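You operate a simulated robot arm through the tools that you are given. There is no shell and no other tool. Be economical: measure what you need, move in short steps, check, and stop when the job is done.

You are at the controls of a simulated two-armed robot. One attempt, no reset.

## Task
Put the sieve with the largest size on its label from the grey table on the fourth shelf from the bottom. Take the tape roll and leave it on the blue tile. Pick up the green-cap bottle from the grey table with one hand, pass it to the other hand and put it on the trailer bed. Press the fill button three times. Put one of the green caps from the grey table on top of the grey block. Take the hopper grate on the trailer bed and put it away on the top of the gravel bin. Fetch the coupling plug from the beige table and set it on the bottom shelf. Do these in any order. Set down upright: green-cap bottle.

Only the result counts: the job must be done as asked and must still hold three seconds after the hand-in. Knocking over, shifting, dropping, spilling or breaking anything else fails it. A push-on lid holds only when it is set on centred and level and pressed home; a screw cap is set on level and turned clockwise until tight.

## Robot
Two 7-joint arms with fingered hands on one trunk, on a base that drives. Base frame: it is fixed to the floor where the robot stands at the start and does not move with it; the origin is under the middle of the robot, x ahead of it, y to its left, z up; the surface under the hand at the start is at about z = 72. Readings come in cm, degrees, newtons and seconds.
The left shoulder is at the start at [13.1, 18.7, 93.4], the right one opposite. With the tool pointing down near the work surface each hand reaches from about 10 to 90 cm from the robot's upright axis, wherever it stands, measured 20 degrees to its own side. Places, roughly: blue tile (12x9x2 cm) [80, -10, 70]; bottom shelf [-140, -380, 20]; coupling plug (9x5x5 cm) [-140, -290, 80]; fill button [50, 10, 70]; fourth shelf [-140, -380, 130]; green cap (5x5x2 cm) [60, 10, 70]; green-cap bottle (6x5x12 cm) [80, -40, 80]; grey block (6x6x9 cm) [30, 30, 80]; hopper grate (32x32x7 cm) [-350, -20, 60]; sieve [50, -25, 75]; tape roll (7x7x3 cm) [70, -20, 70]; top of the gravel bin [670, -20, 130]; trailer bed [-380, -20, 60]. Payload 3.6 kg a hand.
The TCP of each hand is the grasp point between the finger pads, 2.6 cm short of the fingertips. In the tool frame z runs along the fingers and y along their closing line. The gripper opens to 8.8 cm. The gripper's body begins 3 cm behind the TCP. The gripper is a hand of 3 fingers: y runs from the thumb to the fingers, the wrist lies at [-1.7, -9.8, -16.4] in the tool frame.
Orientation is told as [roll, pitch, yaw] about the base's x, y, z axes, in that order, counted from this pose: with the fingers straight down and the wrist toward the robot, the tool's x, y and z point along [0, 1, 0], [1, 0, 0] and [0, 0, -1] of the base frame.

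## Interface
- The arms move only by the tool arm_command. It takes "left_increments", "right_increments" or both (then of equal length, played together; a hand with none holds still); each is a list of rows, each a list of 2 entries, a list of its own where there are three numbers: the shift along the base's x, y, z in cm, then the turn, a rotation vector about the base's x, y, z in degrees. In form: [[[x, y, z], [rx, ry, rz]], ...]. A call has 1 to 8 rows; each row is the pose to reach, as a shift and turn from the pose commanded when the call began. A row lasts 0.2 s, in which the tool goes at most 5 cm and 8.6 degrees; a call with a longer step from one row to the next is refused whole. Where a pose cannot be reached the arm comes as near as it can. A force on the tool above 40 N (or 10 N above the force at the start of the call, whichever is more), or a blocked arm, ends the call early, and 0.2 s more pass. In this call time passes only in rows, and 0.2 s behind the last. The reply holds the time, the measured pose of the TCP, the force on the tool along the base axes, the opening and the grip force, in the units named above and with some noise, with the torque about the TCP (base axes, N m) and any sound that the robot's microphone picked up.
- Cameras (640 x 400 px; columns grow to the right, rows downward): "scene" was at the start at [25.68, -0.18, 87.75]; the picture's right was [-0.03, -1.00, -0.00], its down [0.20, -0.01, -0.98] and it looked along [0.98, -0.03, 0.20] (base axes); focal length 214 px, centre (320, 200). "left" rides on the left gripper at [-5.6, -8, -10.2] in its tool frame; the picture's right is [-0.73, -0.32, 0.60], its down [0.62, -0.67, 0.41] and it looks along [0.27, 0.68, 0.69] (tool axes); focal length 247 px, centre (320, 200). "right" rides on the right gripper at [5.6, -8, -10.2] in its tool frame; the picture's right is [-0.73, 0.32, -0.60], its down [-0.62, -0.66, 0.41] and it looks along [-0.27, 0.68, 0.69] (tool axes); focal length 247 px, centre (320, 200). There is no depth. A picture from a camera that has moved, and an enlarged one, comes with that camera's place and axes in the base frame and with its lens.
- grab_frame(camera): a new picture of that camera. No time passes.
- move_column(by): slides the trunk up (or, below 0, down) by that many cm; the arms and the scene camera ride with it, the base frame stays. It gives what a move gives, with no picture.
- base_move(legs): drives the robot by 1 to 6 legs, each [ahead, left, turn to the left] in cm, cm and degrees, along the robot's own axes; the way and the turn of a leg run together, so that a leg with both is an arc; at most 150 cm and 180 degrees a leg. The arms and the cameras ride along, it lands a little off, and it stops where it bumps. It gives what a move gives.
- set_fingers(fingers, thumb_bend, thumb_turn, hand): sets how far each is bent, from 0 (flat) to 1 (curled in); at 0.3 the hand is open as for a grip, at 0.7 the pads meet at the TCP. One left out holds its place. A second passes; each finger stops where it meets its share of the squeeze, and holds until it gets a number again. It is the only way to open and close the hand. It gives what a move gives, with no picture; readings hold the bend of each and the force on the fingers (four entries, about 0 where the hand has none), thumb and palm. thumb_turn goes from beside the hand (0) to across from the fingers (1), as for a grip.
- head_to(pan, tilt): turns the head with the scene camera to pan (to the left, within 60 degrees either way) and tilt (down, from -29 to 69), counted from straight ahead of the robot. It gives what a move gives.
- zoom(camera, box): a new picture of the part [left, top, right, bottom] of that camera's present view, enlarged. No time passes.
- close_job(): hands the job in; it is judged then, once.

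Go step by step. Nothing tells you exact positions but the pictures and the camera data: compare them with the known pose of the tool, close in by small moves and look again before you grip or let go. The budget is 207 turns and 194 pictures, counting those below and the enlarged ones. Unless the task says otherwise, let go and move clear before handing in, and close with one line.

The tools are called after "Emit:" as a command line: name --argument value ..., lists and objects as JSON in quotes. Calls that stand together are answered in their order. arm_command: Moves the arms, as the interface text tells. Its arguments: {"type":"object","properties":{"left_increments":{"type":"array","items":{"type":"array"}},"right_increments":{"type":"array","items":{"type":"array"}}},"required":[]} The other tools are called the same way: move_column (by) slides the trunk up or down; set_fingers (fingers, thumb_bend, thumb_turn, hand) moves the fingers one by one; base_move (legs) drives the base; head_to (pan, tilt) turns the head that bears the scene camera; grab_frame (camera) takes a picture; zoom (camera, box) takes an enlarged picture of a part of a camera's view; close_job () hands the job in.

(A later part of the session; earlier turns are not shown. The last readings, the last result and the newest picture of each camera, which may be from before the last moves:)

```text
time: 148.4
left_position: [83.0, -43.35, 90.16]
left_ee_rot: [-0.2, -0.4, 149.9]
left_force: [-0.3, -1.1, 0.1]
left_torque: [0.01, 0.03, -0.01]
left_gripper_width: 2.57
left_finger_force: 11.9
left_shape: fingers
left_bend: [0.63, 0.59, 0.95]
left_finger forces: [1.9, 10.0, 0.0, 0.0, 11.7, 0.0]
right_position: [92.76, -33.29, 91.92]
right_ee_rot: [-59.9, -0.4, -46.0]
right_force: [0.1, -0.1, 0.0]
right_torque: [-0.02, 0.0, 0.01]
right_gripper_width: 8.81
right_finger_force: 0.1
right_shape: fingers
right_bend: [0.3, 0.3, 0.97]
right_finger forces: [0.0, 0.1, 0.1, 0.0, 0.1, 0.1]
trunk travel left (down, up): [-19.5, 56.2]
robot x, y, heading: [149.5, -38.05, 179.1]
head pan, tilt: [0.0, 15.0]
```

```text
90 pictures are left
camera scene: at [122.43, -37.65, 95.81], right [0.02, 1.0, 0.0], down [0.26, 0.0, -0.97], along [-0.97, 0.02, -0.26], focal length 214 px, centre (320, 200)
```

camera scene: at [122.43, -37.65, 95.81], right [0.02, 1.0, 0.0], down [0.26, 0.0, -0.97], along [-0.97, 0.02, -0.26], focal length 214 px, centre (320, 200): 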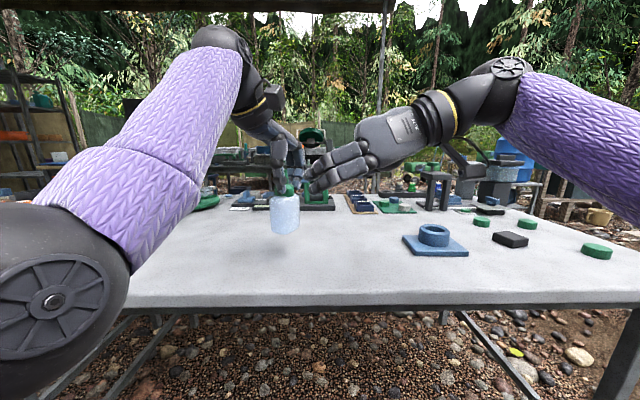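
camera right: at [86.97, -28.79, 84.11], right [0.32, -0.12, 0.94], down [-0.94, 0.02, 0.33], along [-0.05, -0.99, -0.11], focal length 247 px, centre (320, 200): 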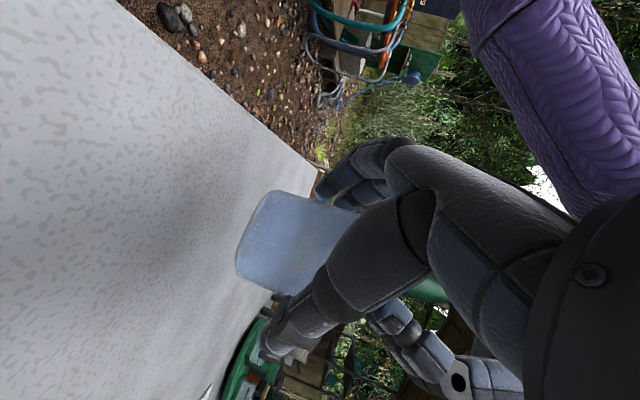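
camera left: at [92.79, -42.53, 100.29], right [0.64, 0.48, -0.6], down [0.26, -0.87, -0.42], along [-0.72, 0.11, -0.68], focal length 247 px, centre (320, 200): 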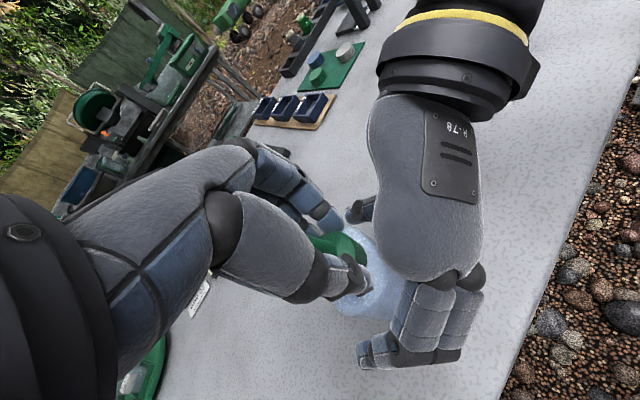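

Handover complete. I lift the bottle, and return the right hand to a downward posture.

Emit:
arm_command --right_increments '[[[0, 3, 1], [6, -6, 0]], [[0, 6, 3], [12, -12, 0]], [[0, 9, 5], [18, -18, 0]], [[0, 12, 7], [24, -24, 0]], [[0, 15, 9], [30, -30, 0]], [[0, 17, 11], [36, -36, 0]], [[0, 18, 12], [42, -42, 0]]]' --left_increments '[[[0, -0.5, 1], [0, 0, 0]], [[0, -1, 2], [0, 0, 0]], [[0, -2, 3.5], [0, 0, 0]], [[0, -3, 5], [0, 0, 0]], [[0, -4, 6.5], [0, 0, 0]], [[0, -5, 8], [0, 0, 0]], [[0, -6, 9], [0, 0, 0]]]'

Emit:
arm_command --right_increments '[[[-1, 0, 1], [0, 0, -8]], [[-2, 0, 2], [0, 0, -16]], [[-4, 0, 3], [0, 0, -24]], [[-6, 0, 4], [0, 0, -32]], [[-8, 0, 5], [0, 0, -40]], [[-9, 0, 6], [0, 0, -48]], [[-10, 0, 6], [0, 0, -56]], [[-11, 0, 6], [0, 0, -64]]]'

Emit:
arm_command --right_increments '[[[-0.5, 0, 0], [0, 0, -8]], [[-1, 0, 0], [0, 0, -16]], [[-1, 0, 0], [0, 0, -24]], [[-1, 0, 0], [0, 0, -32]], [[-1, 0, 0], [0, 0, -40]], [[-1, 0, 0], [0, 0, -48]], [[-1, 0, 0], [0, 0, -56]], [[-1, 0, 0], [0, 0, -64]]]'

Emit:
grab_frame --camera "scene"

```text
time: 150.0
left_position: [83.07, -49.42, 99.09]
left_ee_rot: [0.0, -0.4, 150.0]
left_force: [0.2, 0.6, -0.6]
left_torque: [0.02, 0.01, -0.02]
left_gripper_width: 2.6
left_finger_force: 12.0
left_shape: fingers
left_bend: [0.63, 0.59, 0.95]
left_finger forces: [1.8, 10.0, 0.0, 0.1, 11.8, 0.0]
right_position: [92.66, -15.55, 104.24]
right_ee_rot: [-0.7, 0.5, -46.0]
right_force: [-0.7, -0.6, 0.3]
right_torque: [0.0, 0.01, -0.06]
right_gripper_width: 8.82
right_finger_force: 0.1
right_shape: fingers
right_bend: [0.3, 0.3, 0.97]
right_finger forces: [0.0, 0.0, 0.0, 0.0, 0.0, 0.0]
trunk travel left (down, up): [-19.5, 56.2]
robot x, y, heading: [149.33, -38.23, 179.1]
head pan, tilt: [0.0, 15.0]
```

```text
time: 151.8
left_position: [83.02, -49.34, 99.14]
left_ee_rot: [-0.1, -0.6, 149.9]
left_force: [-0.1, -0.1, -1.4]
left_torque: [0.01, -0.01, 0.0]
left_gripper_width: 2.59
left_finger_force: 11.8
left_shape: fingers
left_bend: [0.63, 0.59, 0.95]
left_finger forces: [1.7, 10.0, 0.0, 0.0, 11.7, 0.0]
right_position: [81.46, -15.62, 110.05]
right_ee_rot: [-0.5, 0.7, -110.0]
right_force: [0.2, -0.1, -0.9]
right_torque: [0.02, 0.05, -0.01]
right_gripper_width: 8.79
right_finger_force: 0.0
right_shape: fingers
right_bend: [0.3, 0.3, 0.97]
right_finger forces: [0.0, 0.0, 0.0, 0.0, 0.1, 0.0]
right hand out of reach, approached as far as the arm can: row 5, 6
trunk travel left (down, up): [-19.5, 56.2]
robot x, y, heading: [149.88, -38.8, 178.8]
head pan, tilt: [0.0, 15.0]
```

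```text
time: 153.6
left_position: [82.98, -49.31, 99.0]
left_ee_rot: [-0.1, -0.4, 149.9]
left_force: [-0.6, 0.6, -0.1]
left_torque: [-0.04, 0.0, -0.02]
left_gripper_width: 2.61
left_finger_force: 11.9
left_shape: fingers
left_bend: [0.63, 0.59, 0.95]
left_finger forces: [1.8, 9.9, 0.0, 0.0, 11.6, 0.0]
right_position: [75.32, -16.32, 113.46]
right_ee_rot: [-0.6, 0.7, -170.2]
right_force: [0.7, -0.1, -0.5]
right_torque: [0.03, -0.02, -0.02]
right_gripper_width: 8.8
right_finger_force: 0.1
right_shape: fingers
right_bend: [0.3, 0.3, 0.97]
right_finger forces: [0.0, 0.1, 0.0, 0.0, 0.0, 0.0]
right hand out of reach, approached as far as the arm can: row 1, 2, 3, 4, 5, 6, 7, 8
trunk travel left (down, up): [-19.5, 56.2]
robot x, y, heading: [149.55, -37.71, 179.1]
head pan, tilt: [0.0, 15.0]
```

```text
89 pictures are left
camera scene: at [122.4, -37.58, 95.8], right [0.02, 1.0, 0.0], down [0.26, -0.01, -0.97], along [-0.97, 0.02, -0.26], focal length 214 px, centre (320, 200)
```

scene: 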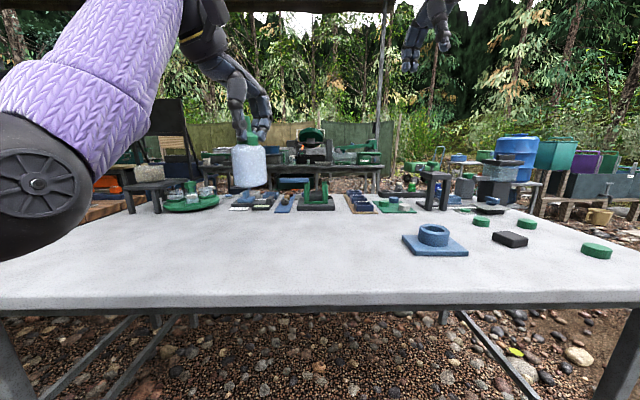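

I drive back around the left end of the table with the bottle.

Emit:
base_move --legs '[[-8, 0, 0], [0, 0, -89], [120, 0, 0], [0, 150, 0], [0, 80, 0], [0, 0, -90]]'

Emit:
grab_frame --camera "left"

Emit:
grab_frame --camera "scene"

```text
time: 178.8
left_position: [-4.02, 97.2, 99.0]
left_ee_rot: [-0.1, -0.4, -29.4]
left_force: [0.4, -0.5, 0.3]
left_torque: [-0.01, -0.03, 0.0]
left_gripper_width: 2.5
left_finger_force: 10.9
left_shape: fingers
left_bend: [0.63, 0.59, 0.95]
left_finger forces: [1.9, 9.1, 0.0, 0.0, 10.8, 0.1]
right_position: [4.12, 64.48, 113.48]
right_ee_rot: [-0.6, 0.7, 10.8]
right_force: [-0.6, -0.3, -1.2]
right_torque: [-0.02, -0.01, -0.02]
right_gripper_width: 8.81
right_finger_force: 0.0
right_shape: fingers
right_bend: [0.3, 0.3, 0.97]
right_finger forces: [0.1, 0.1, 0.0, 0.0, 0.0, 0.0]
trunk travel left (down, up): [-19.5, 56.2]
robot x, y, heading: [-70.42, 85.49, -0.2]
head pan, tilt: [0.0, 15.0]
```

```text
88 pictures are left
camera left: at [-13.75, 96.29, 109.3], right [-0.63, -0.49, -0.6], down [-0.27, 0.87, -0.42], along [0.72, -0.1, -0.68], focal length 247 px, centre (320, 200)
```

left: 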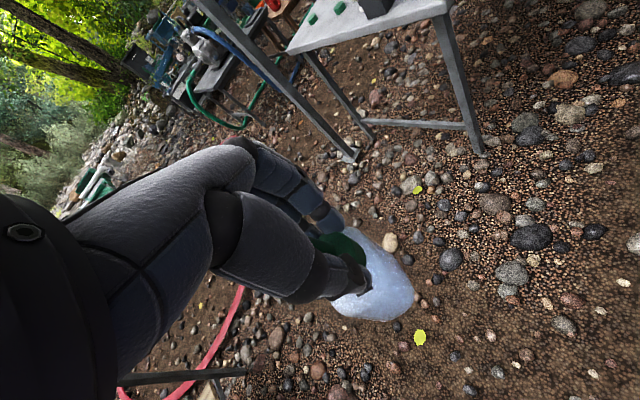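

```text
87 pictures are left
camera scene: at [-43.25, 85.24, 95.8], right [-0.01, -1.0, 0.0], down [-0.26, 0.0, -0.97], along [0.97, -0.01, -0.26], focal length 214 px, centre (320, 200)
```

scene: 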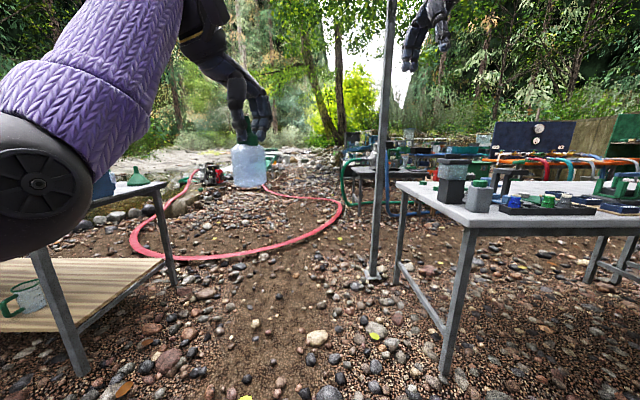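

The bottle is steady. I go to the table front with the right hand positioned for the 12 mm sieve, raising the bottle a little first.

Emit:
arm_command --left_increments '[[[0, 0, 4], [0, 0, 0]], [[0, 0, 7], [0, 0, 0]]]'

Emit:
base_move --legs '[[0, -93, 0], [28, 0, 0]]'

Emit:
head_to --pan -15 --tilt 35

Emit:
grab_frame --camera "right"

Emit:
grab_frame --camera "scene"

```text
time: 179.4
left_position: [-4.04, 97.21, 106.09]
left_ee_rot: [-0.1, -0.4, -29.5]
left_force: [0.0, -0.3, -0.7]
left_torque: [0.0, 0.01, 0.03]
left_gripper_width: 2.51
left_finger_force: 11.3
left_shape: fingers
left_bend: [0.63, 0.59, 0.95]
left_finger forces: [1.9, 9.1, 0.0, 0.0, 10.8, 0.0]
right_position: [4.02, 64.41, 113.48]
right_ee_rot: [-0.6, 0.6, 10.8]
right_force: [0.1, -0.1, 0.0]
right_torque: [-0.05, -0.01, 0.01]
right_gripper_width: 8.83
right_finger_force: 0.0
right_shape: fingers
right_bend: [0.3, 0.3, 0.97]
right_finger forces: [0.0, 0.0, 0.0, 0.0, 0.0, 0.0]
trunk travel left (down, up): [-19.5, 56.2]
robot x, y, heading: [-70.51, 84.89, -0.4]
head pan, tilt: [0.0, 15.0]
```

```text
time: 185.8
left_position: [23.46, 4.73, 105.87]
left_ee_rot: [-0.1, -0.4, -29.1]
left_force: [0.9, 0.2, -0.4]
left_torque: [-0.02, 0.02, -0.01]
left_gripper_width: 2.5
left_finger_force: 11.0
left_shape: fingers
left_bend: [0.63, 0.59, 0.95]
left_finger forces: [1.9, 9.0, 0.0, 0.0, 10.8, 0.0]
right_position: [31.85, -28.07, 113.35]
right_ee_rot: [-0.6, 0.6, 11.0]
right_force: [0.7, -0.5, 0.2]
right_torque: [-0.02, -0.02, 0.0]
right_gripper_width: 8.81
right_finger_force: 0.0
right_shape: fingers
right_bend: [0.3, 0.3, 0.97]
right_finger forces: [0.1, 0.1, 0.0, 0.0, 0.0, 0.1]
trunk travel left (down, up): [-19.5, 56.2]
robot x, y, heading: [-42.85, -7.35, -0.1]
head pan, tilt: [0.0, 15.0]
```

```text
time: 186.6
left_position: [23.52, 4.83, 105.88]
left_ee_rot: [-0.1, -0.4, -29.1]
left_force: [0.5, 0.5, -1.6]
left_torque: [0.01, -0.03, -0.02]
left_gripper_width: 2.5
left_finger_force: 11.0
left_shape: fingers
left_bend: [0.63, 0.59, 0.95]
left_finger forces: [1.9, 9.1, 0.0, 0.0, 10.8, 0.0]
right_position: [31.87, -28.06, 113.51]
right_ee_rot: [-0.6, 0.8, 11.1]
right_force: [0.1, -0.2, 0.7]
right_torque: [0.02, 0.02, 0.02]
right_gripper_width: 8.81
right_finger_force: 0.0
right_shape: fingers
right_bend: [0.3, 0.3, 0.97]
right_finger forces: [0.0, 0.1, 0.0, 0.0, 0.1, 0.0]
trunk travel left (down, up): [-19.5, 56.2]
robot x, y, heading: [-42.6, -7.1, -0.2]
head pan, tilt: [-15.0, 35.0]
```

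```text
86 pictures are left
camera right: at [23.06, -23.87, 123.63], right [0.46, -0.65, 0.6], down [-0.54, -0.74, -0.4], along [0.71, -0.14, -0.69], focal length 247 px, centre (320, 200)
```

right: 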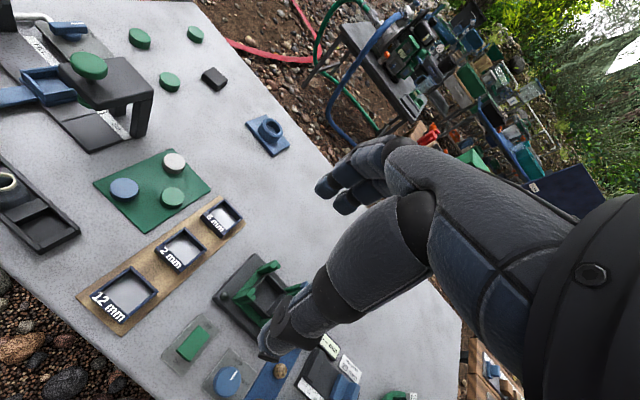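

```text
85 pictures are left
camera scene: at [-16.51, -9.72, 92.61], right [-0.26, -0.97, 0.0], down [-0.55, 0.15, -0.82], along [0.79, -0.21, -0.57], focal length 214 px, centre (320, 200)
```

scene: 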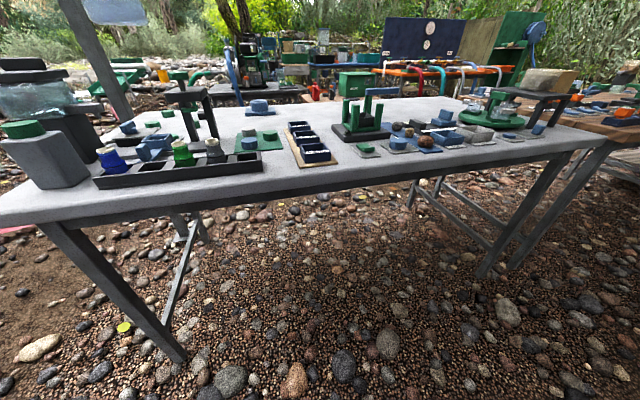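

The 12 mm sieve is about 6x6 cm at [28,-20.6]. Before choosing the grip I turn to view the shelf where it goes.

Emit:
base_move --legs '[[-35, 0, 0], [0, 0, -105]]'

Emit:
head_to --pan 0 --tilt 5

Emit:
grab_frame --camera "scene"

Emit:
head_to --pan -60 --tilt 10

Emit:
grab_frame --camera "scene"

```text
time: 193.3
left_position: [-83.11, -74.6, 106.06]
left_ee_rot: [-0.1, -0.5, -134.2]
left_force: [-0.1, 0.7, -0.7]
left_torque: [-0.01, 0.02, -0.01]
left_gripper_width: 2.44
left_finger_force: 10.3
left_shape: fingers
left_bend: [0.63, 0.6, 0.95]
left_finger forces: [2.0, 8.8, 0.0, 0.0, 10.3, 0.1]
right_position: [-116.74, -74.12, 113.49]
right_ee_rot: [-0.5, 0.7, -94.0]
right_force: [-0.9, -0.5, -0.5]
right_torque: [-0.02, 0.04, -0.02]
right_gripper_width: 8.82
right_finger_force: 0.0
right_shape: fingers
right_bend: [0.3, 0.3, 0.97]
right_finger forces: [0.0, 0.0, 0.0, 0.0, 0.0, 0.0]
trunk travel left (down, up): [-19.5, 56.2]
robot x, y, heading: [-77.47, -7.36, -105.0]
head pan, tilt: [-15.0, 35.0]
```

```text
time: 194.3
left_position: [-83.05, -74.79, 105.96]
left_ee_rot: [0.0, -0.4, -134.1]
left_force: [0.2, 1.3, -1.3]
left_torque: [0.02, 0.03, 0.01]
left_gripper_width: 2.4
left_finger_force: 10.8
left_shape: fingers
left_bend: [0.63, 0.6, 0.95]
left_finger forces: [2.1, 8.8, 0.0, 0.1, 10.3, 0.0]
right_position: [-116.83, -74.08, 113.51]
right_ee_rot: [-0.6, 0.7, -94.0]
right_force: [-0.3, 0.1, 1.0]
right_torque: [0.02, 0.01, -0.01]
right_gripper_width: 8.83
right_finger_force: 0.0
right_shape: fingers
right_bend: [0.3, 0.3, 0.97]
right_finger forces: [0.0, 0.1, 0.0, 0.0, 0.0, 0.0]
trunk travel left (down, up): [-19.5, 56.2]
robot x, y, heading: [-77.55, -7.67, -104.9]
head pan, tilt: [0.0, 5.0]
```

```text
84 pictures are left
camera scene: at [-84.68, -33.4, 97.41], right [-0.97, 0.26, 0.0], down [0.02, 0.09, -1.0], along [-0.26, -0.96, -0.09], focal length 214 px, centre (320, 200)
```

scene: 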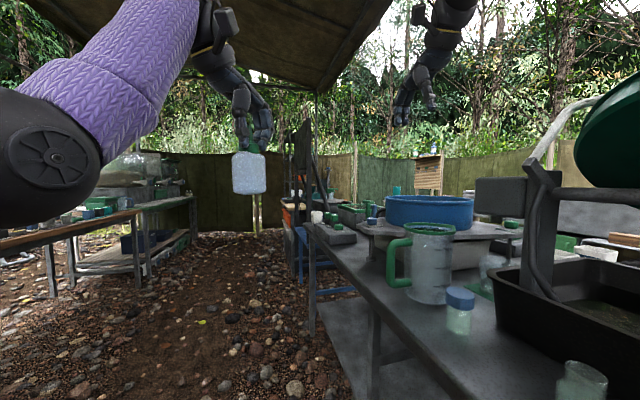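

```text
time: 195.6
left_position: [-82.93, -74.69, 105.98]
left_ee_rot: [-0.1, -0.4, -134.2]
left_force: [-0.3, 0.0, -0.4]
left_torque: [-0.01, 0.01, -0.02]
left_gripper_width: 2.44
left_finger_force: 10.6
left_shape: fingers
left_bend: [0.63, 0.6, 0.95]
left_finger forces: [2.1, 8.9, 0.0, 0.0, 10.4, 0.0]
right_position: [-116.77, -74.22, 113.42]
right_ee_rot: [-0.6, 0.7, -94.0]
right_force: [0.9, 0.1, -0.3]
right_torque: [-0.01, 0.0, -0.03]
right_gripper_width: 8.82
right_finger_force: 0.1
right_shape: fingers
right_bend: [0.3, 0.3, 0.97]
right_finger forces: [0.1, 0.0, 0.0, 0.1, 0.0, 0.0]
trunk travel left (down, up): [-19.5, 56.2]
robot x, y, heading: [-77.76, -7.62, -105.1]
head pan, tilt: [-60.0, 10.0]
```

```text
83 pictures are left
camera scene: at [-91.27, -26.93, 96.62], right [-0.26, 0.97, 0.0], down [0.17, 0.05, -0.98], along [-0.95, -0.25, -0.17], focal length 214 px, centre (320, 200)
```

scene: 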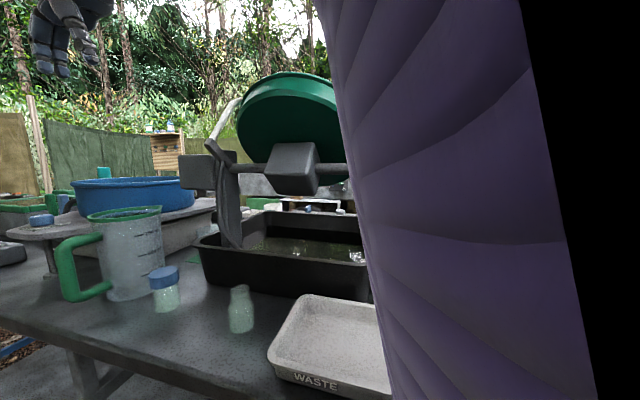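

A wash table stands close on the right here, the corridor toward the shelf runs along x about -50. I drive down it and look at the shelf and beige table.

Emit:
base_move --legs '[[0, 0, 15], [0, 28, 0], [140, 0, 0]]'

Emit:
head_to --pan -25 --tilt 10

Emit:
grab_frame --camera "scene"

```text
time: 205.0
left_position: [-37.6, -213.2, 106.0]
left_ee_rot: [-0.2, -0.4, -119.3]
left_force: [0.7, 1.2, -0.3]
left_torque: [-0.02, -0.03, 0.0]
left_gripper_width: 2.42
left_finger_force: 11.1
left_shape: fingers
left_bend: [0.63, 0.6, 0.95]
left_finger forces: [2.0, 8.8, 0.0, 0.0, 10.3, 0.1]
right_position: [-70.28, -221.44, 113.44]
right_ee_rot: [-0.6, 0.7, -79.0]
right_force: [0.0, 0.0, -0.6]
right_torque: [0.0, -0.02, -0.01]
right_gripper_width: 8.84
right_finger_force: 0.0
right_shape: fingers
right_bend: [0.3, 0.3, 0.97]
right_finger forces: [0.0, 0.0, 0.0, 0.0, 0.0, 0.1]
trunk travel left (down, up): [-19.5, 56.2]
robot x, y, heading: [-49.78, -147.22, -90.1]
head pan, tilt: [-60.0, 10.0]
```

```text
time: 206.0
left_position: [-37.6, -213.19, 106.02]
left_ee_rot: [0.0, -0.5, -119.3]
left_force: [0.8, 0.8, -1.2]
left_torque: [0.01, -0.01, -0.01]
left_gripper_width: 2.4
left_finger_force: 10.7
left_shape: fingers
left_bend: [0.63, 0.6, 0.95]
left_finger forces: [2.0, 8.8, 0.1, 0.1, 10.3, 0.0]
right_position: [-70.3, -221.54, 113.4]
right_ee_rot: [-0.7, 0.7, -79.1]
right_force: [0.0, -0.7, 0.3]
right_torque: [0.06, 0.0, 0.0]
right_gripper_width: 8.8
right_finger_force: 0.0
right_shape: fingers
right_bend: [0.3, 0.3, 0.97]
right_finger forces: [0.0, 0.0, 0.0, 0.0, 0.1, 0.0]
trunk travel left (down, up): [-19.5, 56.2]
robot x, y, heading: [-50.14, -146.94, -90.0]
head pan, tilt: [-25.0, 10.0]
```

```text
82 pictures are left
camera scene: at [-53.73, -173.02, 96.61], right [-0.9, 0.43, 0.0], down [0.07, 0.16, -0.98], along [-0.42, -0.89, -0.17], focal length 214 px, centre (320, 200)
```

scene: 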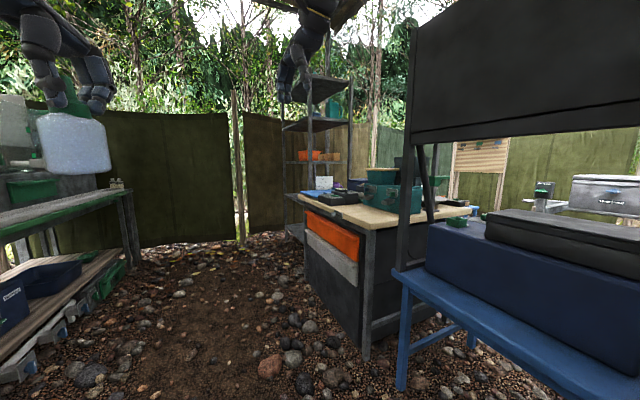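

I see the beige table with orange drawer at x<-110, y -250..-310, and the rack behind it. I'll do the plug now with the free right hand: I drive alongside and face the beige table.

Emit:
base_move --legs '[[0, 15, 0], [130, 0, 0], [0, 0, -90]]'

Emit:
head_to --pan 0 --tilt 15

Emit:
grab_frame --camera "scene"

Emit:
head_to --pan 45 --tilt 15

Emit:
grab_frame --camera "scene"

Emit:
grab_frame --camera "right"

```text
time: 217.3
left_position: [-101.09, -289.31, 105.91]
left_ee_rot: [-0.2, -0.4, 151.0]
left_force: [0.2, 0.1, -0.4]
left_torque: [0.0, 0.0, 0.0]
left_gripper_width: 2.41
left_finger_force: 9.9
left_shape: fingers
left_bend: [0.64, 0.6, 0.95]
left_finger forces: [2.0, 8.6, 0.0, 0.0, 9.9, 0.0]
right_position: [-109.64, -256.75, 113.52]
right_ee_rot: [-0.6, 0.7, -168.7]
right_force: [-0.1, -0.4, 0.1]
right_torque: [0.0, -0.02, -0.01]
right_gripper_width: 8.84
right_finger_force: 0.0
right_shape: fingers
right_bend: [0.3, 0.3, 0.97]
right_finger forces: [0.0, 0.0, 0.0, 0.0, 0.0, 0.0]
trunk travel left (down, up): [-19.5, 56.2]
robot x, y, heading: [-34.72, -276.93, -179.8]
head pan, tilt: [-25.0, 10.0]
```

```text
time: 218.2
left_position: [-101.18, -289.42, 106.07]
left_ee_rot: [0.0, -0.4, 151.0]
left_force: [-0.5, -0.6, -0.2]
left_torque: [0.01, -0.01, -0.01]
left_gripper_width: 2.35
left_finger_force: 9.9
left_shape: fingers
left_bend: [0.64, 0.6, 0.95]
left_finger forces: [2.0, 8.6, 0.0, 0.1, 10.0, 0.1]
right_position: [-109.66, -256.67, 113.46]
right_ee_rot: [-0.6, 0.6, -168.7]
right_force: [-0.3, -0.5, -0.6]
right_torque: [-0.01, 0.01, 0.0]
right_gripper_width: 8.84
right_finger_force: 0.1
right_shape: fingers
right_bend: [0.3, 0.3, 0.97]
right_finger forces: [0.0, 0.0, 0.0, 0.0, 0.0, 0.0]
trunk travel left (down, up): [-19.5, 56.2]
robot x, y, heading: [-34.99, -276.82, -179.7]
head pan, tilt: [0.0, 15.0]
```

```text
81 pictures are left
camera scene: at [-62.05, -276.86, 95.8], right [0.0, 1.0, 0.0], down [0.26, 0.0, -0.97], along [-0.97, 0.0, -0.26], focal length 214 px, centre (320, 200)
```

scene: 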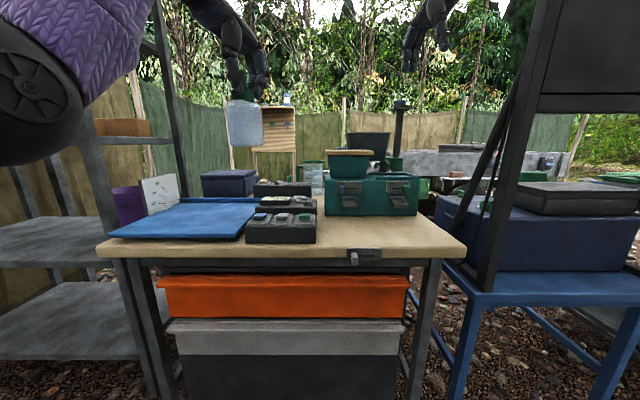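

```text
time: 219.3
left_position: [-101.24, -289.37, 105.95]
left_ee_rot: [-0.1, -0.5, 151.2]
left_force: [0.3, 0.2, -0.5]
left_torque: [0.02, 0.0, 0.03]
left_gripper_width: 2.37
left_finger_force: 10.5
left_shape: fingers
left_bend: [0.64, 0.6, 0.95]
left_finger forces: [2.0, 8.6, 0.1, 0.1, 9.8, 0.0]
right_position: [-109.45, -256.56, 113.41]
right_ee_rot: [-0.5, 0.7, -168.8]
right_force: [-0.1, 0.5, 0.1]
right_torque: [0.0, -0.01, 0.0]
right_gripper_width: 8.84
right_finger_force: 0.1
right_shape: fingers
right_bend: [0.3, 0.3, 0.97]
right_finger forces: [0.1, 0.0, 0.0, 0.1, 0.0, 0.0]
trunk travel left (down, up): [-19.5, 56.2]
robot x, y, heading: [-35.43, -276.81, -179.9]
head pan, tilt: [45.0, 15.0]
```

```text
80 pictures are left
camera scene: at [-59.31, -283.46, 95.8], right [-0.71, 0.71, 0.0], down [0.18, 0.18, -0.97], along [-0.68, -0.68, -0.26], focal length 214 px, centre (320, 200)
```

scene: 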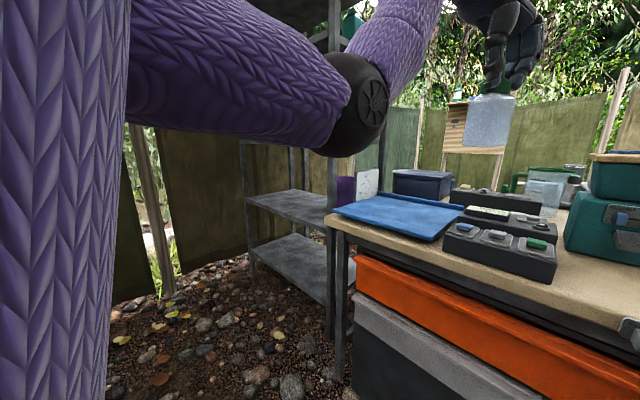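

```text
79 pictures are left
camera right: at [-100.66, -260.75, 123.63], right [-0.46, 0.65, 0.6], down [0.53, 0.75, -0.4], along [-0.71, 0.14, -0.69], focal length 247 px, centre (320, 200)
```

right: 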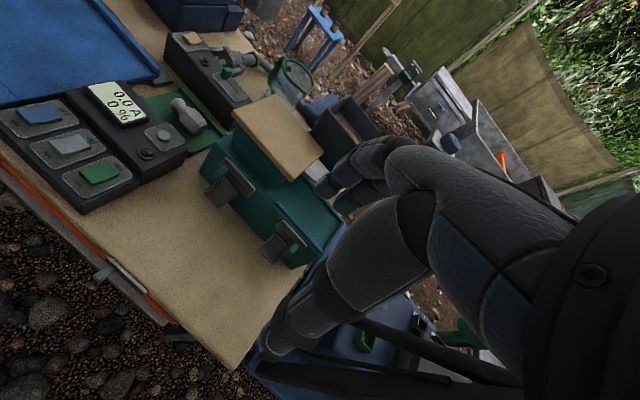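

I see a silver part on a green mat, probably the plug; I zoom.

Emit:
zoom --camera "right" --box '[80, 0, 320, 150]'

Emit:
zoom --camera "scene" --box '[220, 100, 420, 300]'

```text
2.67 times, centred on (200, 75) of right
camera zoom: at [-100.66, -260.75, 123.63], right [-0.46, 0.65, 0.6], down [0.53, 0.75, -0.4], along [-0.71, 0.14, -0.69], focal length 659 px, centre (640, 533)
```

zoom: 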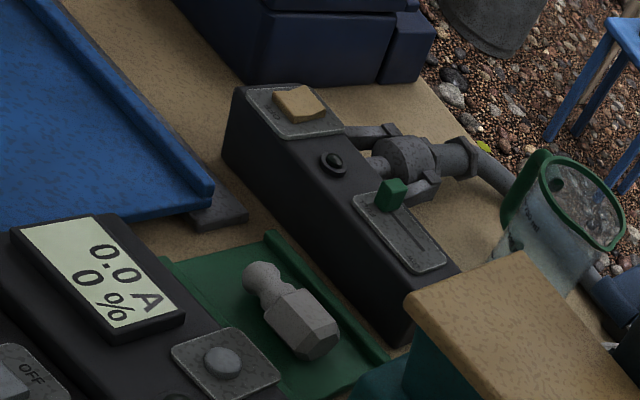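

```text
2.00 times, centred on (320, 200) of scene
camera zoom: at [-59.31, -283.46, 95.8], right [-0.71, 0.71, 0.0], down [0.18, 0.18, -0.97], along [-0.68, -0.68, -0.26], focal length 429 px, centre (320, 200)
```

zoom: 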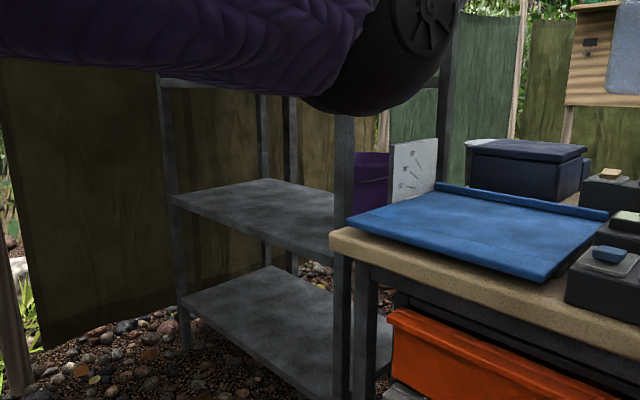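

The plug needs the bottle out of the way, so I'll first fetch the sieve with the right hand and deliver the bottle. I drive back the same way to the grey table's front.

Emit:
base_move --legs '[[0, 0, 90], [-130, 0, 0], [-145, 0, 0], [0, 0, 90]]'

Emit:
grab_frame --camera "right"

Emit:
grab_frame --camera "left"

```text
time: 240.3
left_position: [30.32, 9.7, 106.03]
left_ee_rot: [-0.1, -0.4, -30.3]
left_force: [0.8, -0.2, -0.6]
left_torque: [0.0, -0.03, 0.0]
left_gripper_width: 2.26
left_finger_force: 10.0
left_shape: fingers
left_bend: [0.64, 0.61, 0.95]
left_finger forces: [1.9, 8.2, 0.1, 0.1, 9.3, 0.0]
right_position: [38.04, -23.19, 113.37]
right_ee_rot: [-0.6, 0.6, 10.0]
right_force: [1.1, 0.8, -0.3]
right_torque: [0.0, -0.01, 0.01]
right_gripper_width: 8.82
right_finger_force: 0.0
right_shape: fingers
right_bend: [0.3, 0.3, 0.97]
right_finger forces: [0.0, 0.0, 0.0, 0.0, 0.1, 0.0]
trunk travel left (down, up): [-19.5, 56.2]
robot x, y, heading: [-35.92, -1.4, -1.1]
head pan, tilt: [45.0, 15.0]
```

```text
76 pictures are left
camera right: at [29.4, -18.94, 123.64], right [0.45, -0.66, 0.6], down [-0.55, -0.73, -0.4], along [0.7, -0.16, -0.69], focal length 247 px, centre (320, 200)
```

right: 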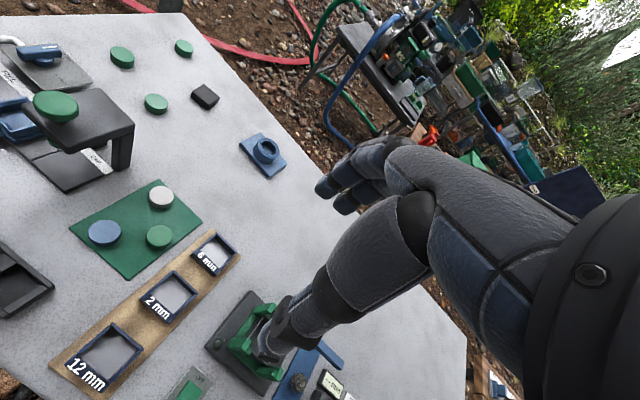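

```text
75 pictures are left
camera left: at [20.58, 8.88, 116.27], right [-0.64, -0.48, -0.6], down [-0.26, 0.87, -0.42], along [0.72, -0.11, -0.68], focal length 247 px, centre (320, 200)
```

left: 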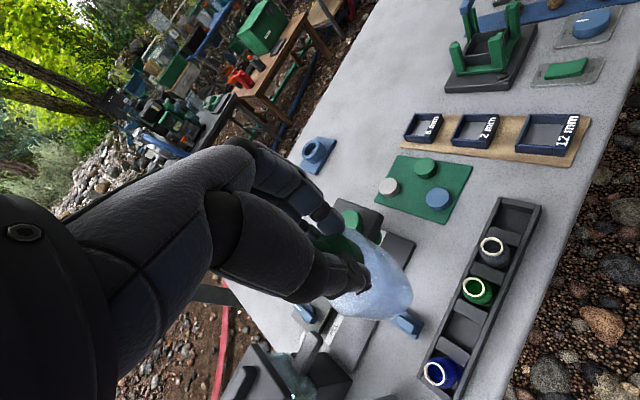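

The left grip width is slowly shrinking, so the cap may be slipping. I tighten and zoom to check.

Emit:
set_fingers --hand "left" --fingers 0.95 --thumb_bend 0.95

Emit:
zoom --camera "left" --box '[260, 160, 460, 340]'

Emit:
head_to --pan 10 --tilt 5

Emit:
grab_frame --camera "scene"

```text
time: 241.3
left_position: [30.41, 9.61, 105.91]
left_ee_rot: [-0.1, -0.4, -30.1]
left_force: [0.3, -0.3, 0.5]
left_torque: [0.02, 0.0, 0.0]
left_gripper_width: 1.12
left_finger_force: 0.1
left_shape: fingers
left_bend: [0.92, 0.66, 0.97]
left_finger forces: [0.1, 0.0, 0.1, 0.1, 0.0, 0.0]
right_position: [37.97, -23.35, 113.47]
right_ee_rot: [-0.6, 0.6, 10.0]
right_force: [0.6, 0.9, 0.4]
right_torque: [0.03, -0.01, 0.0]
right_gripper_width: 8.84
right_finger_force: 0.1
right_shape: fingers
right_bend: [0.3, 0.3, 0.97]
right_finger forces: [0.1, 0.0, 0.0, 0.0, 0.0, 0.1]
trunk travel left (down, up): [-19.5, 56.2]
robot x, y, heading: [-35.85, -1.22, -1.1]
head pan, tilt: [45.0, 15.0]
```

```text
2.22 times, centred on (360, 250) of left
camera zoom: at [20.58, 8.86, 116.28], right [-0.64, -0.48, -0.6], down [-0.26, 0.87, -0.42], along [0.72, -0.11, -0.68], focal length 549 px, centre (231, 89)
```

zoom: 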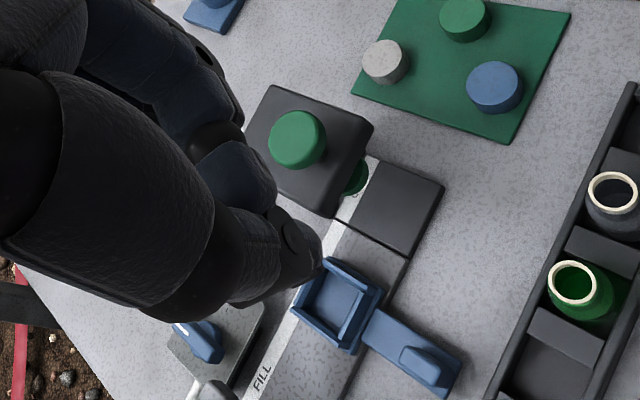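

```text
time: 242.3
left_position: [30.42, 9.7, 105.99]
left_ee_rot: [-0.1, -0.3, -30.1]
left_force: [-0.7, 0.7, 0.2]
left_torque: [0.04, -0.01, -0.03]
left_gripper_width: 1.25
left_finger_force: 0.0
left_shape: fingers
left_bend: [0.92, 0.66, 0.97]
left_finger forces: [0.0, 0.0, 0.0, 0.1, 0.1, 0.0]
right_position: [38.11, -23.21, 113.47]
right_ee_rot: [-0.7, 0.7, 10.0]
right_force: [0.1, 0.1, -0.3]
right_torque: [-0.03, 0.01, 0.03]
right_gripper_width: 8.81
right_finger_force: 0.1
right_shape: fingers
right_bend: [0.3, 0.3, 0.97]
right_finger forces: [0.0, 0.1, 0.0, 0.1, 0.1, 0.0]
trunk travel left (down, up): [-19.5, 56.2]
robot x, y, heading: [-36.04, -1.13, -1.0]
head pan, tilt: [10.0, 5.0]
```

```text
73 pictures are left
camera scene: at [-9.28, -0.18, 97.42], right [0.15, -0.99, 0.0], down [-0.09, -0.01, -1.0], along [0.98, 0.15, -0.09], focal length 214 px, centre (320, 200)
```

scene: 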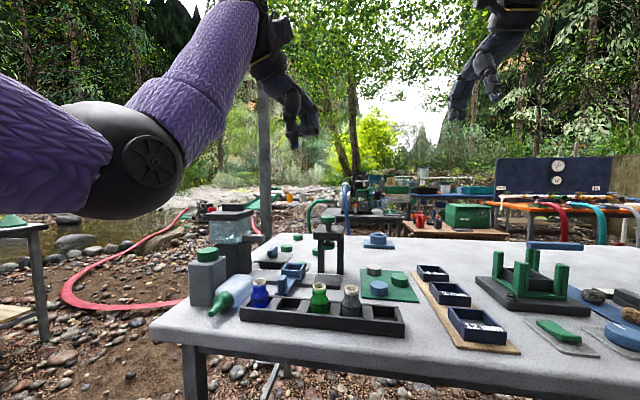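

The bottle slipped out and now lies on the table between the grey block and the blue jar. I check what it touched.

Emit:
zoom --camera "scene" --box '[140, 180, 420, 355]'

Emit:
grab_frame --camera "left"

```text
2.29 times, centred on (280, 268) of scene
camera zoom: at [-9.28, -0.18, 97.42], right [0.15, -0.99, 0.0], down [-0.09, -0.01, -1.0], along [0.98, 0.15, -0.09], focal length 490 px, centre (411, 46)
```

zoom: 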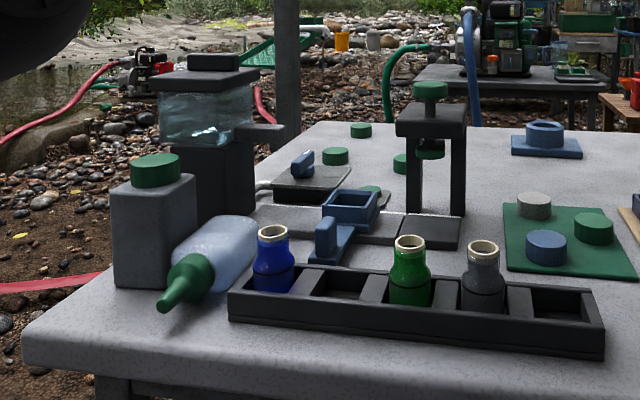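

```text
71 pictures are left
camera left: at [20.58, 8.87, 116.27], right [-0.64, -0.48, -0.6], down [-0.26, 0.87, -0.42], along [0.72, -0.11, -0.68], focal length 247 px, centre (320, 200)
```

left: 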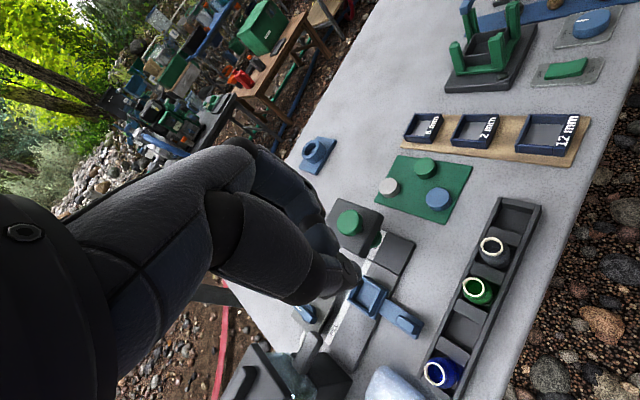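

The other items are unmoved; the bottle lies with its cap toward me at about [24..34, 23]. I'll re-take it by its cap with the left hand from the table's left end, stand it up in the air and pass it to the right hand for a firm body grip. I drive there.

Emit:
set_fingers --hand "left" --fingers 0.3 --thumb_bend 0.3

Emit:
base_move --legs '[[-36, 0, 1], [0, 90, 0], [0, 0, -90], [0, 58, 0]]'

Emit:
head_to --pan 20 --tilt 30

Emit:
grab_frame --camera "scene"

Emit:
grab_frame --camera "left"

```text
time: 243.3
left_position: [30.31, 9.66, 106.04]
left_ee_rot: [-0.1, -0.5, -30.1]
left_force: [0.5, -0.8, -0.2]
left_torque: [0.0, -0.01, 0.01]
left_gripper_width: 8.8
left_finger_force: 0.1
left_shape: fingers
left_bend: [0.3, 0.3, 0.97]
left_finger forces: [0.0, 0.0, 0.0, 0.1, 0.0, 0.0]
right_position: [38.13, -23.21, 113.55]
right_ee_rot: [-0.6, 0.7, 10.0]
right_force: [-0.3, 0.2, -0.9]
right_torque: [0.01, -0.01, 0.01]
right_gripper_width: 8.79
right_finger_force: 0.0
right_shape: fingers
right_bend: [0.3, 0.3, 0.97]
right_finger forces: [0.0, 0.0, 0.1, 0.0, 0.0, 0.0]
trunk travel left (down, up): [-19.5, 56.2]
robot x, y, heading: [-36.17, -1.51, -1.2]
head pan, tilt: [10.0, 5.0]
```

```text
time: 256.7
left_position: [-1.98, 22.84, 106.02]
left_ee_rot: [-0.1, -0.5, -119.0]
left_force: [-0.5, -0.9, -0.6]
left_torque: [0.02, -0.01, -0.01]
left_gripper_width: 8.76
left_finger_force: 0.1
left_shape: fingers
left_bend: [0.3, 0.3, 0.97]
left_finger forces: [0.0, 0.1, 0.1, 0.1, 0.1, 0.0]
right_position: [-34.72, 14.48, 113.43]
right_ee_rot: [-0.7, 0.6, -78.8]
right_force: [-0.3, 0.1, -0.1]
right_torque: [-0.01, 0.02, 0.0]
right_gripper_width: 8.85
right_finger_force: 0.1
right_shape: fingers
right_bend: [0.3, 0.3, 0.97]
right_finger forces: [0.0, 0.0, 0.0, 0.0, 0.0, 0.0]
trunk travel left (down, up): [-19.5, 56.2]
robot x, y, heading: [-14.26, 89.27, -90.1]
head pan, tilt: [10.0, 5.0]
```

```text
time: 257.6
left_position: [-2.08, 22.87, 106.07]
left_ee_rot: [-0.1, -0.5, -118.9]
left_force: [-0.3, 0.3, 0.2]
left_torque: [-0.03, 0.0, 0.0]
left_gripper_width: 8.79
left_finger_force: 0.1
left_shape: fingers
left_bend: [0.3, 0.3, 0.97]
left_finger forces: [0.1, 0.0, 0.0, 0.0, 0.0, 0.0]
right_position: [-34.73, 14.54, 113.47]
right_ee_rot: [-0.5, 0.6, -78.8]
right_force: [0.0, -0.1, -0.6]
right_torque: [-0.01, 0.0, -0.03]
right_gripper_width: 8.83
right_finger_force: 0.1
right_shape: fingers
right_bend: [0.3, 0.3, 0.97]
right_finger forces: [0.0, 0.0, 0.0, 0.0, 0.0, 0.0]
trunk travel left (down, up): [-19.5, 56.2]
robot x, y, heading: [-14.29, 88.79, -89.9]
head pan, tilt: [20.0, 30.0]
```

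```text
70 pictures are left
camera scene: at [-11.31, 62.95, 93.39], right [-0.94, -0.34, 0.0], down [-0.17, 0.47, -0.87], along [0.3, -0.81, -0.5], focal length 214 px, centre (320, 200)
```

scene: 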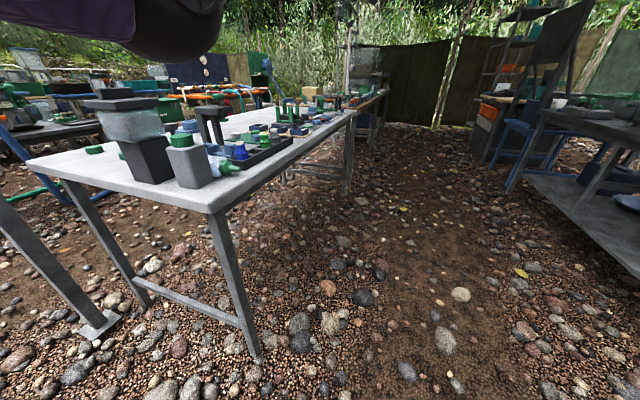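

```text
69 pictures are left
camera left: at [-3.01, 32.66, 116.27], right [-0.49, 0.63, -0.6], down [0.87, 0.28, -0.42], along [-0.1, -0.72, -0.68], focal length 247 px, centre (320, 200)
```

left: 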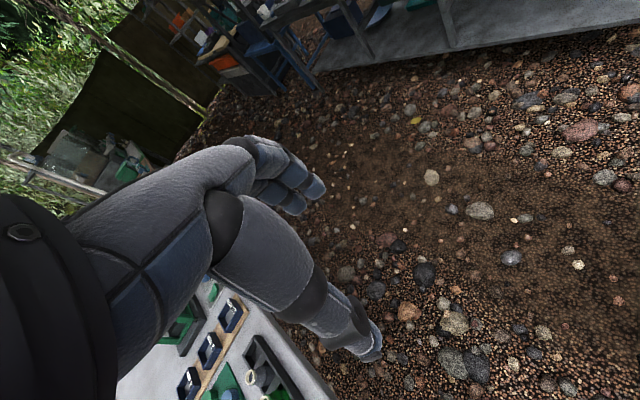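

The block and jars hem the bottle in, so I'll take its cap from the front with a nearly horizontal left hand. I go back to the front, facing the table, and turn the left hand.

Emit:
base_move --legs '[[0, -58, 0], [0, 0, 90], [0, -66, 0]]'

Emit:
arm_command --left_increments '[[[0, -1, -1], [0, 0, -7.6]], [[0, -2, -2], [0, 0, -15.2]], [[0, -3, -3], [0, 0, -22.8]], [[0, -4, -4], [0, 0, -30.4]], [[0, -4, -5], [0, 0, -38]], [[0, -4, -6], [0, 0, -45.6]], [[0, -4, -7], [0, 0, -53.2]], [[0, -4, -8], [0, 0, -60.8]]]'

Emit:
arm_command --left_increments '[[[0, 0, 0], [0, -8.5, 0]], [[0, 0, 0], [0, -17, 0]], [[0, 0, 0], [0, -25.5, 0]], [[0, 0, 0], [0, -34, 0]], [[0, 0, 0], [0, -42.5, 0]], [[0, 0, 0], [0, -51, 0]], [[0, 0, 0], [0, -59.5, 0]], [[0, 0, 0], [0, -68, 0]]]'

```text
time: 268.0
left_position: [-6.91, 34.83, 106.01]
left_ee_rot: [0.0, -0.4, -29.2]
left_force: [0.3, -0.3, 0.0]
left_torque: [0.03, 0.0, -0.01]
left_gripper_width: 8.79
left_finger_force: 0.0
left_shape: fingers
left_bend: [0.3, 0.3, 0.97]
left_finger forces: [0.0, 0.1, 0.0, 0.0, 0.1, 0.0]
right_position: [1.29, 2.0, 113.46]
right_ee_rot: [-0.7, 0.6, 10.9]
right_force: [0.6, -0.1, -0.6]
right_torque: [0.0, 0.01, -0.01]
right_gripper_width: 8.81
right_finger_force: 0.0
right_shape: fingers
right_bend: [0.3, 0.3, 0.97]
right_finger forces: [0.0, 0.1, 0.1, 0.0, 0.1, 0.1]
trunk travel left (down, up): [-19.5, 56.2]
robot x, y, heading: [-72.93, 22.69, -0.1]
head pan, tilt: [20.0, 30.0]
```

```text
time: 269.8
left_position: [-6.86, 30.85, 97.99]
left_ee_rot: [0.0, -0.4, -90.2]
left_force: [0.2, 0.0, 0.6]
left_torque: [-0.02, 0.03, 0.03]
left_gripper_width: 8.8
left_finger_force: 0.0
left_shape: fingers
left_bend: [0.3, 0.3, 0.97]
left_finger forces: [0.0, 0.1, 0.0, 0.1, 0.0, 0.0]
right_position: [1.32, 2.02, 113.51]
right_ee_rot: [-0.6, 0.8, 11.0]
right_force: [-0.2, -0.4, -0.4]
right_torque: [0.01, -0.01, -0.05]
right_gripper_width: 8.83
right_finger_force: 0.1
right_shape: fingers
right_bend: [0.3, 0.3, 0.97]
right_finger forces: [0.2, 0.0, 0.1, 0.1, 0.0, 0.1]
trunk travel left (down, up): [-19.5, 56.2]
robot x, y, heading: [-72.76, 22.95, 0.3]
head pan, tilt: [20.0, 30.0]
```

```text
time: 271.6
left_position: [-6.95, 30.74, 97.93]
left_ee_rot: [68.1, -0.1, -90.5]
left_force: [-0.5, -0.3, -0.3]
left_torque: [-0.02, 0.02, -0.02]
left_gripper_width: 8.81
left_finger_force: 0.1
left_shape: fingers
left_bend: [0.3, 0.3, 0.97]
left_finger forces: [0.0, 0.0, 0.0, 0.0, 0.1, 0.0]
right_position: [1.41, 2.18, 113.49]
right_ee_rot: [-0.6, 0.7, 10.9]
right_force: [-0.2, 0.1, -0.7]
right_torque: [0.02, -0.01, 0.0]
right_gripper_width: 8.82
right_finger_force: 0.0
right_shape: fingers
right_bend: [0.3, 0.3, 0.97]
right_finger forces: [0.1, 0.0, 0.0, 0.1, 0.0, 0.1]
trunk travel left (down, up): [-19.5, 56.2]
robot x, y, heading: [-73.04, 22.68, -0.1]
head pan, tilt: [20.0, 30.0]
```

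The left hand now points forward. I lower it to the cap's level in front of the table and advance for a look.

Emit:
arm_command --left_increments '[[[0, -2, -3], [0, 0, 0]], [[0, -4, -6], [0, 0, 0]], [[0, -6, -9], [0, 0, 0]], [[0, -6.8, -13], [0, 0, 0]], [[0, -6.8, -17], [0, 0, 0]]]'

Emit:
base_move --legs '[[18, 0, 0]]'

Emit:
grab_frame --camera "left"

Emit:
head_to --pan 0 --tilt 20

Emit:
grab_frame --camera "scene"

```text
time: 272.8
left_position: [-6.95, 24.08, 80.91]
left_ee_rot: [68.0, -0.2, -90.4]
left_force: [0.5, -0.2, 0.0]
left_torque: [0.03, 0.01, 0.01]
left_gripper_width: 8.81
left_finger_force: 0.2
left_shape: fingers
left_bend: [0.3, 0.3, 0.97]
left_finger forces: [0.0, 0.1, 0.0, 0.0, 0.1, 0.0]
right_position: [1.41, 2.16, 113.51]
right_ee_rot: [-0.5, 0.7, 11.0]
right_force: [1.5, -0.6, -0.1]
right_torque: [0.01, 0.04, -0.03]
right_gripper_width: 8.83
right_finger_force: 0.1
right_shape: fingers
right_bend: [0.3, 0.3, 0.97]
right_finger forces: [0.0, 0.1, 0.0, 0.1, 0.0, 0.0]
trunk travel left (down, up): [-19.5, 56.2]
robot x, y, heading: [-72.94, 22.64, -0.2]
head pan, tilt: [20.0, 30.0]
```

```text
time: 274.3
left_position: [11.13, 24.09, 80.99]
left_ee_rot: [67.9, -0.1, -90.4]
left_force: [0.2, 0.2, 0.7]
left_torque: [0.02, 0.0, -0.03]
left_gripper_width: 8.81
left_finger_force: 0.0
left_shape: fingers
left_bend: [0.3, 0.3, 0.97]
left_finger forces: [0.0, 0.0, 0.0, 0.0, 0.1, 0.0]
right_position: [19.59, 2.17, 113.38]
right_ee_rot: [-0.5, 0.8, 11.1]
right_force: [0.1, 0.7, -0.1]
right_torque: [0.0, 0.03, 0.01]
right_gripper_width: 8.83
right_finger_force: 0.1
right_shape: fingers
right_bend: [0.3, 0.3, 0.97]
right_finger forces: [0.0, 0.0, 0.1, 0.0, 0.0, 0.1]
trunk travel left (down, up): [-19.5, 56.2]
robot x, y, heading: [-55.01, 22.4, 0.0]
head pan, tilt: [20.0, 30.0]
```

```text
68 pictures are left
camera left: at [-0.27, 32.16, 79.74], right [0.28, 0.31, -0.91], down [0.62, 0.66, 0.42], along [0.73, -0.68, -0.01], focal length 247 px, centre (320, 200)
```

left: 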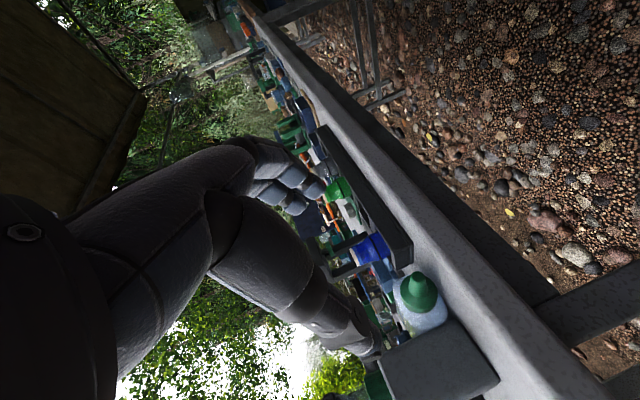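

```text
time: 275.1
left_position: [11.1, 24.16, 81.06]
left_ee_rot: [67.9, 0.0, -90.4]
left_force: [0.3, -0.1, 0.3]
left_torque: [-0.02, -0.01, 0.03]
left_gripper_width: 8.8
left_finger_force: 0.1
left_shape: fingers
left_bend: [0.3, 0.3, 0.97]
left_finger forces: [0.1, 0.0, 0.0, 0.0, 0.0, 0.0]
right_position: [19.5, 2.15, 113.5]
right_ee_rot: [-0.6, 0.7, 11.0]
right_force: [-0.1, -0.4, -0.6]
right_torque: [0.01, 0.03, 0.04]
right_gripper_width: 8.82
right_finger_force: 0.0
right_shape: fingers
right_bend: [0.3, 0.3, 0.97]
right_finger forces: [0.0, 0.0, 0.1, 0.0, 0.0, 0.0]
trunk travel left (down, up): [-19.5, 56.2]
robot x, y, heading: [-55.21, 22.78, -0.3]
head pan, tilt: [0.0, 20.0]
```

```text
67 pictures are left
camera scene: at [-28.0, 22.71, 94.98], right [0.0, -1.0, 0.0], down [-0.34, 0.0, -0.94], along [0.94, 0.0, -0.34], focal length 214 px, centre (320, 200)
```

scene: 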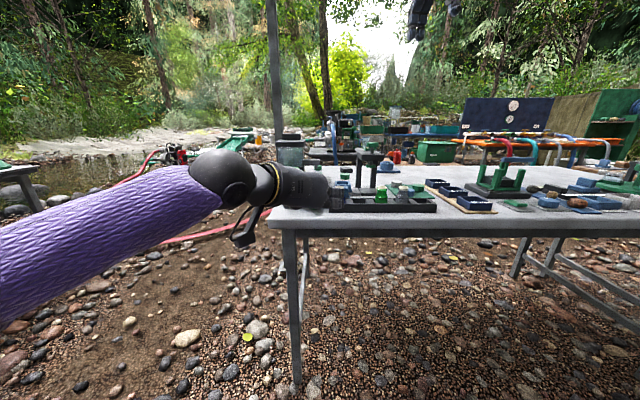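

I zoom at the bottle to fix its pose.

Emit:
zoom --camera "left" --box '[340, 220, 500, 400]'

```text
2.22 times, centred on (420, 310) of left
camera zoom: at [-0.33, 32.17, 79.8], right [0.28, 0.31, -0.91], down [0.62, 0.66, 0.42], along [0.73, -0.68, -0.01], focal length 549 px, centre (98, -44)
```

zoom: 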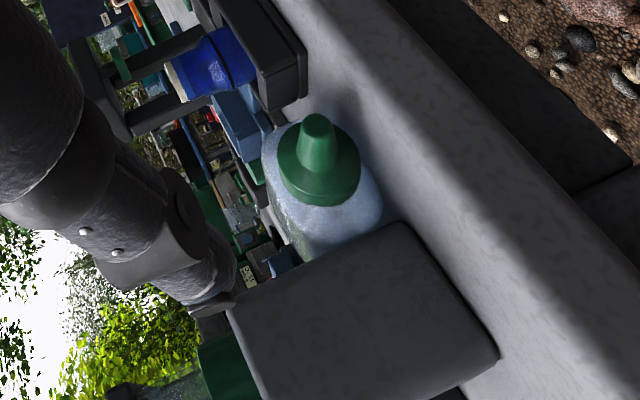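

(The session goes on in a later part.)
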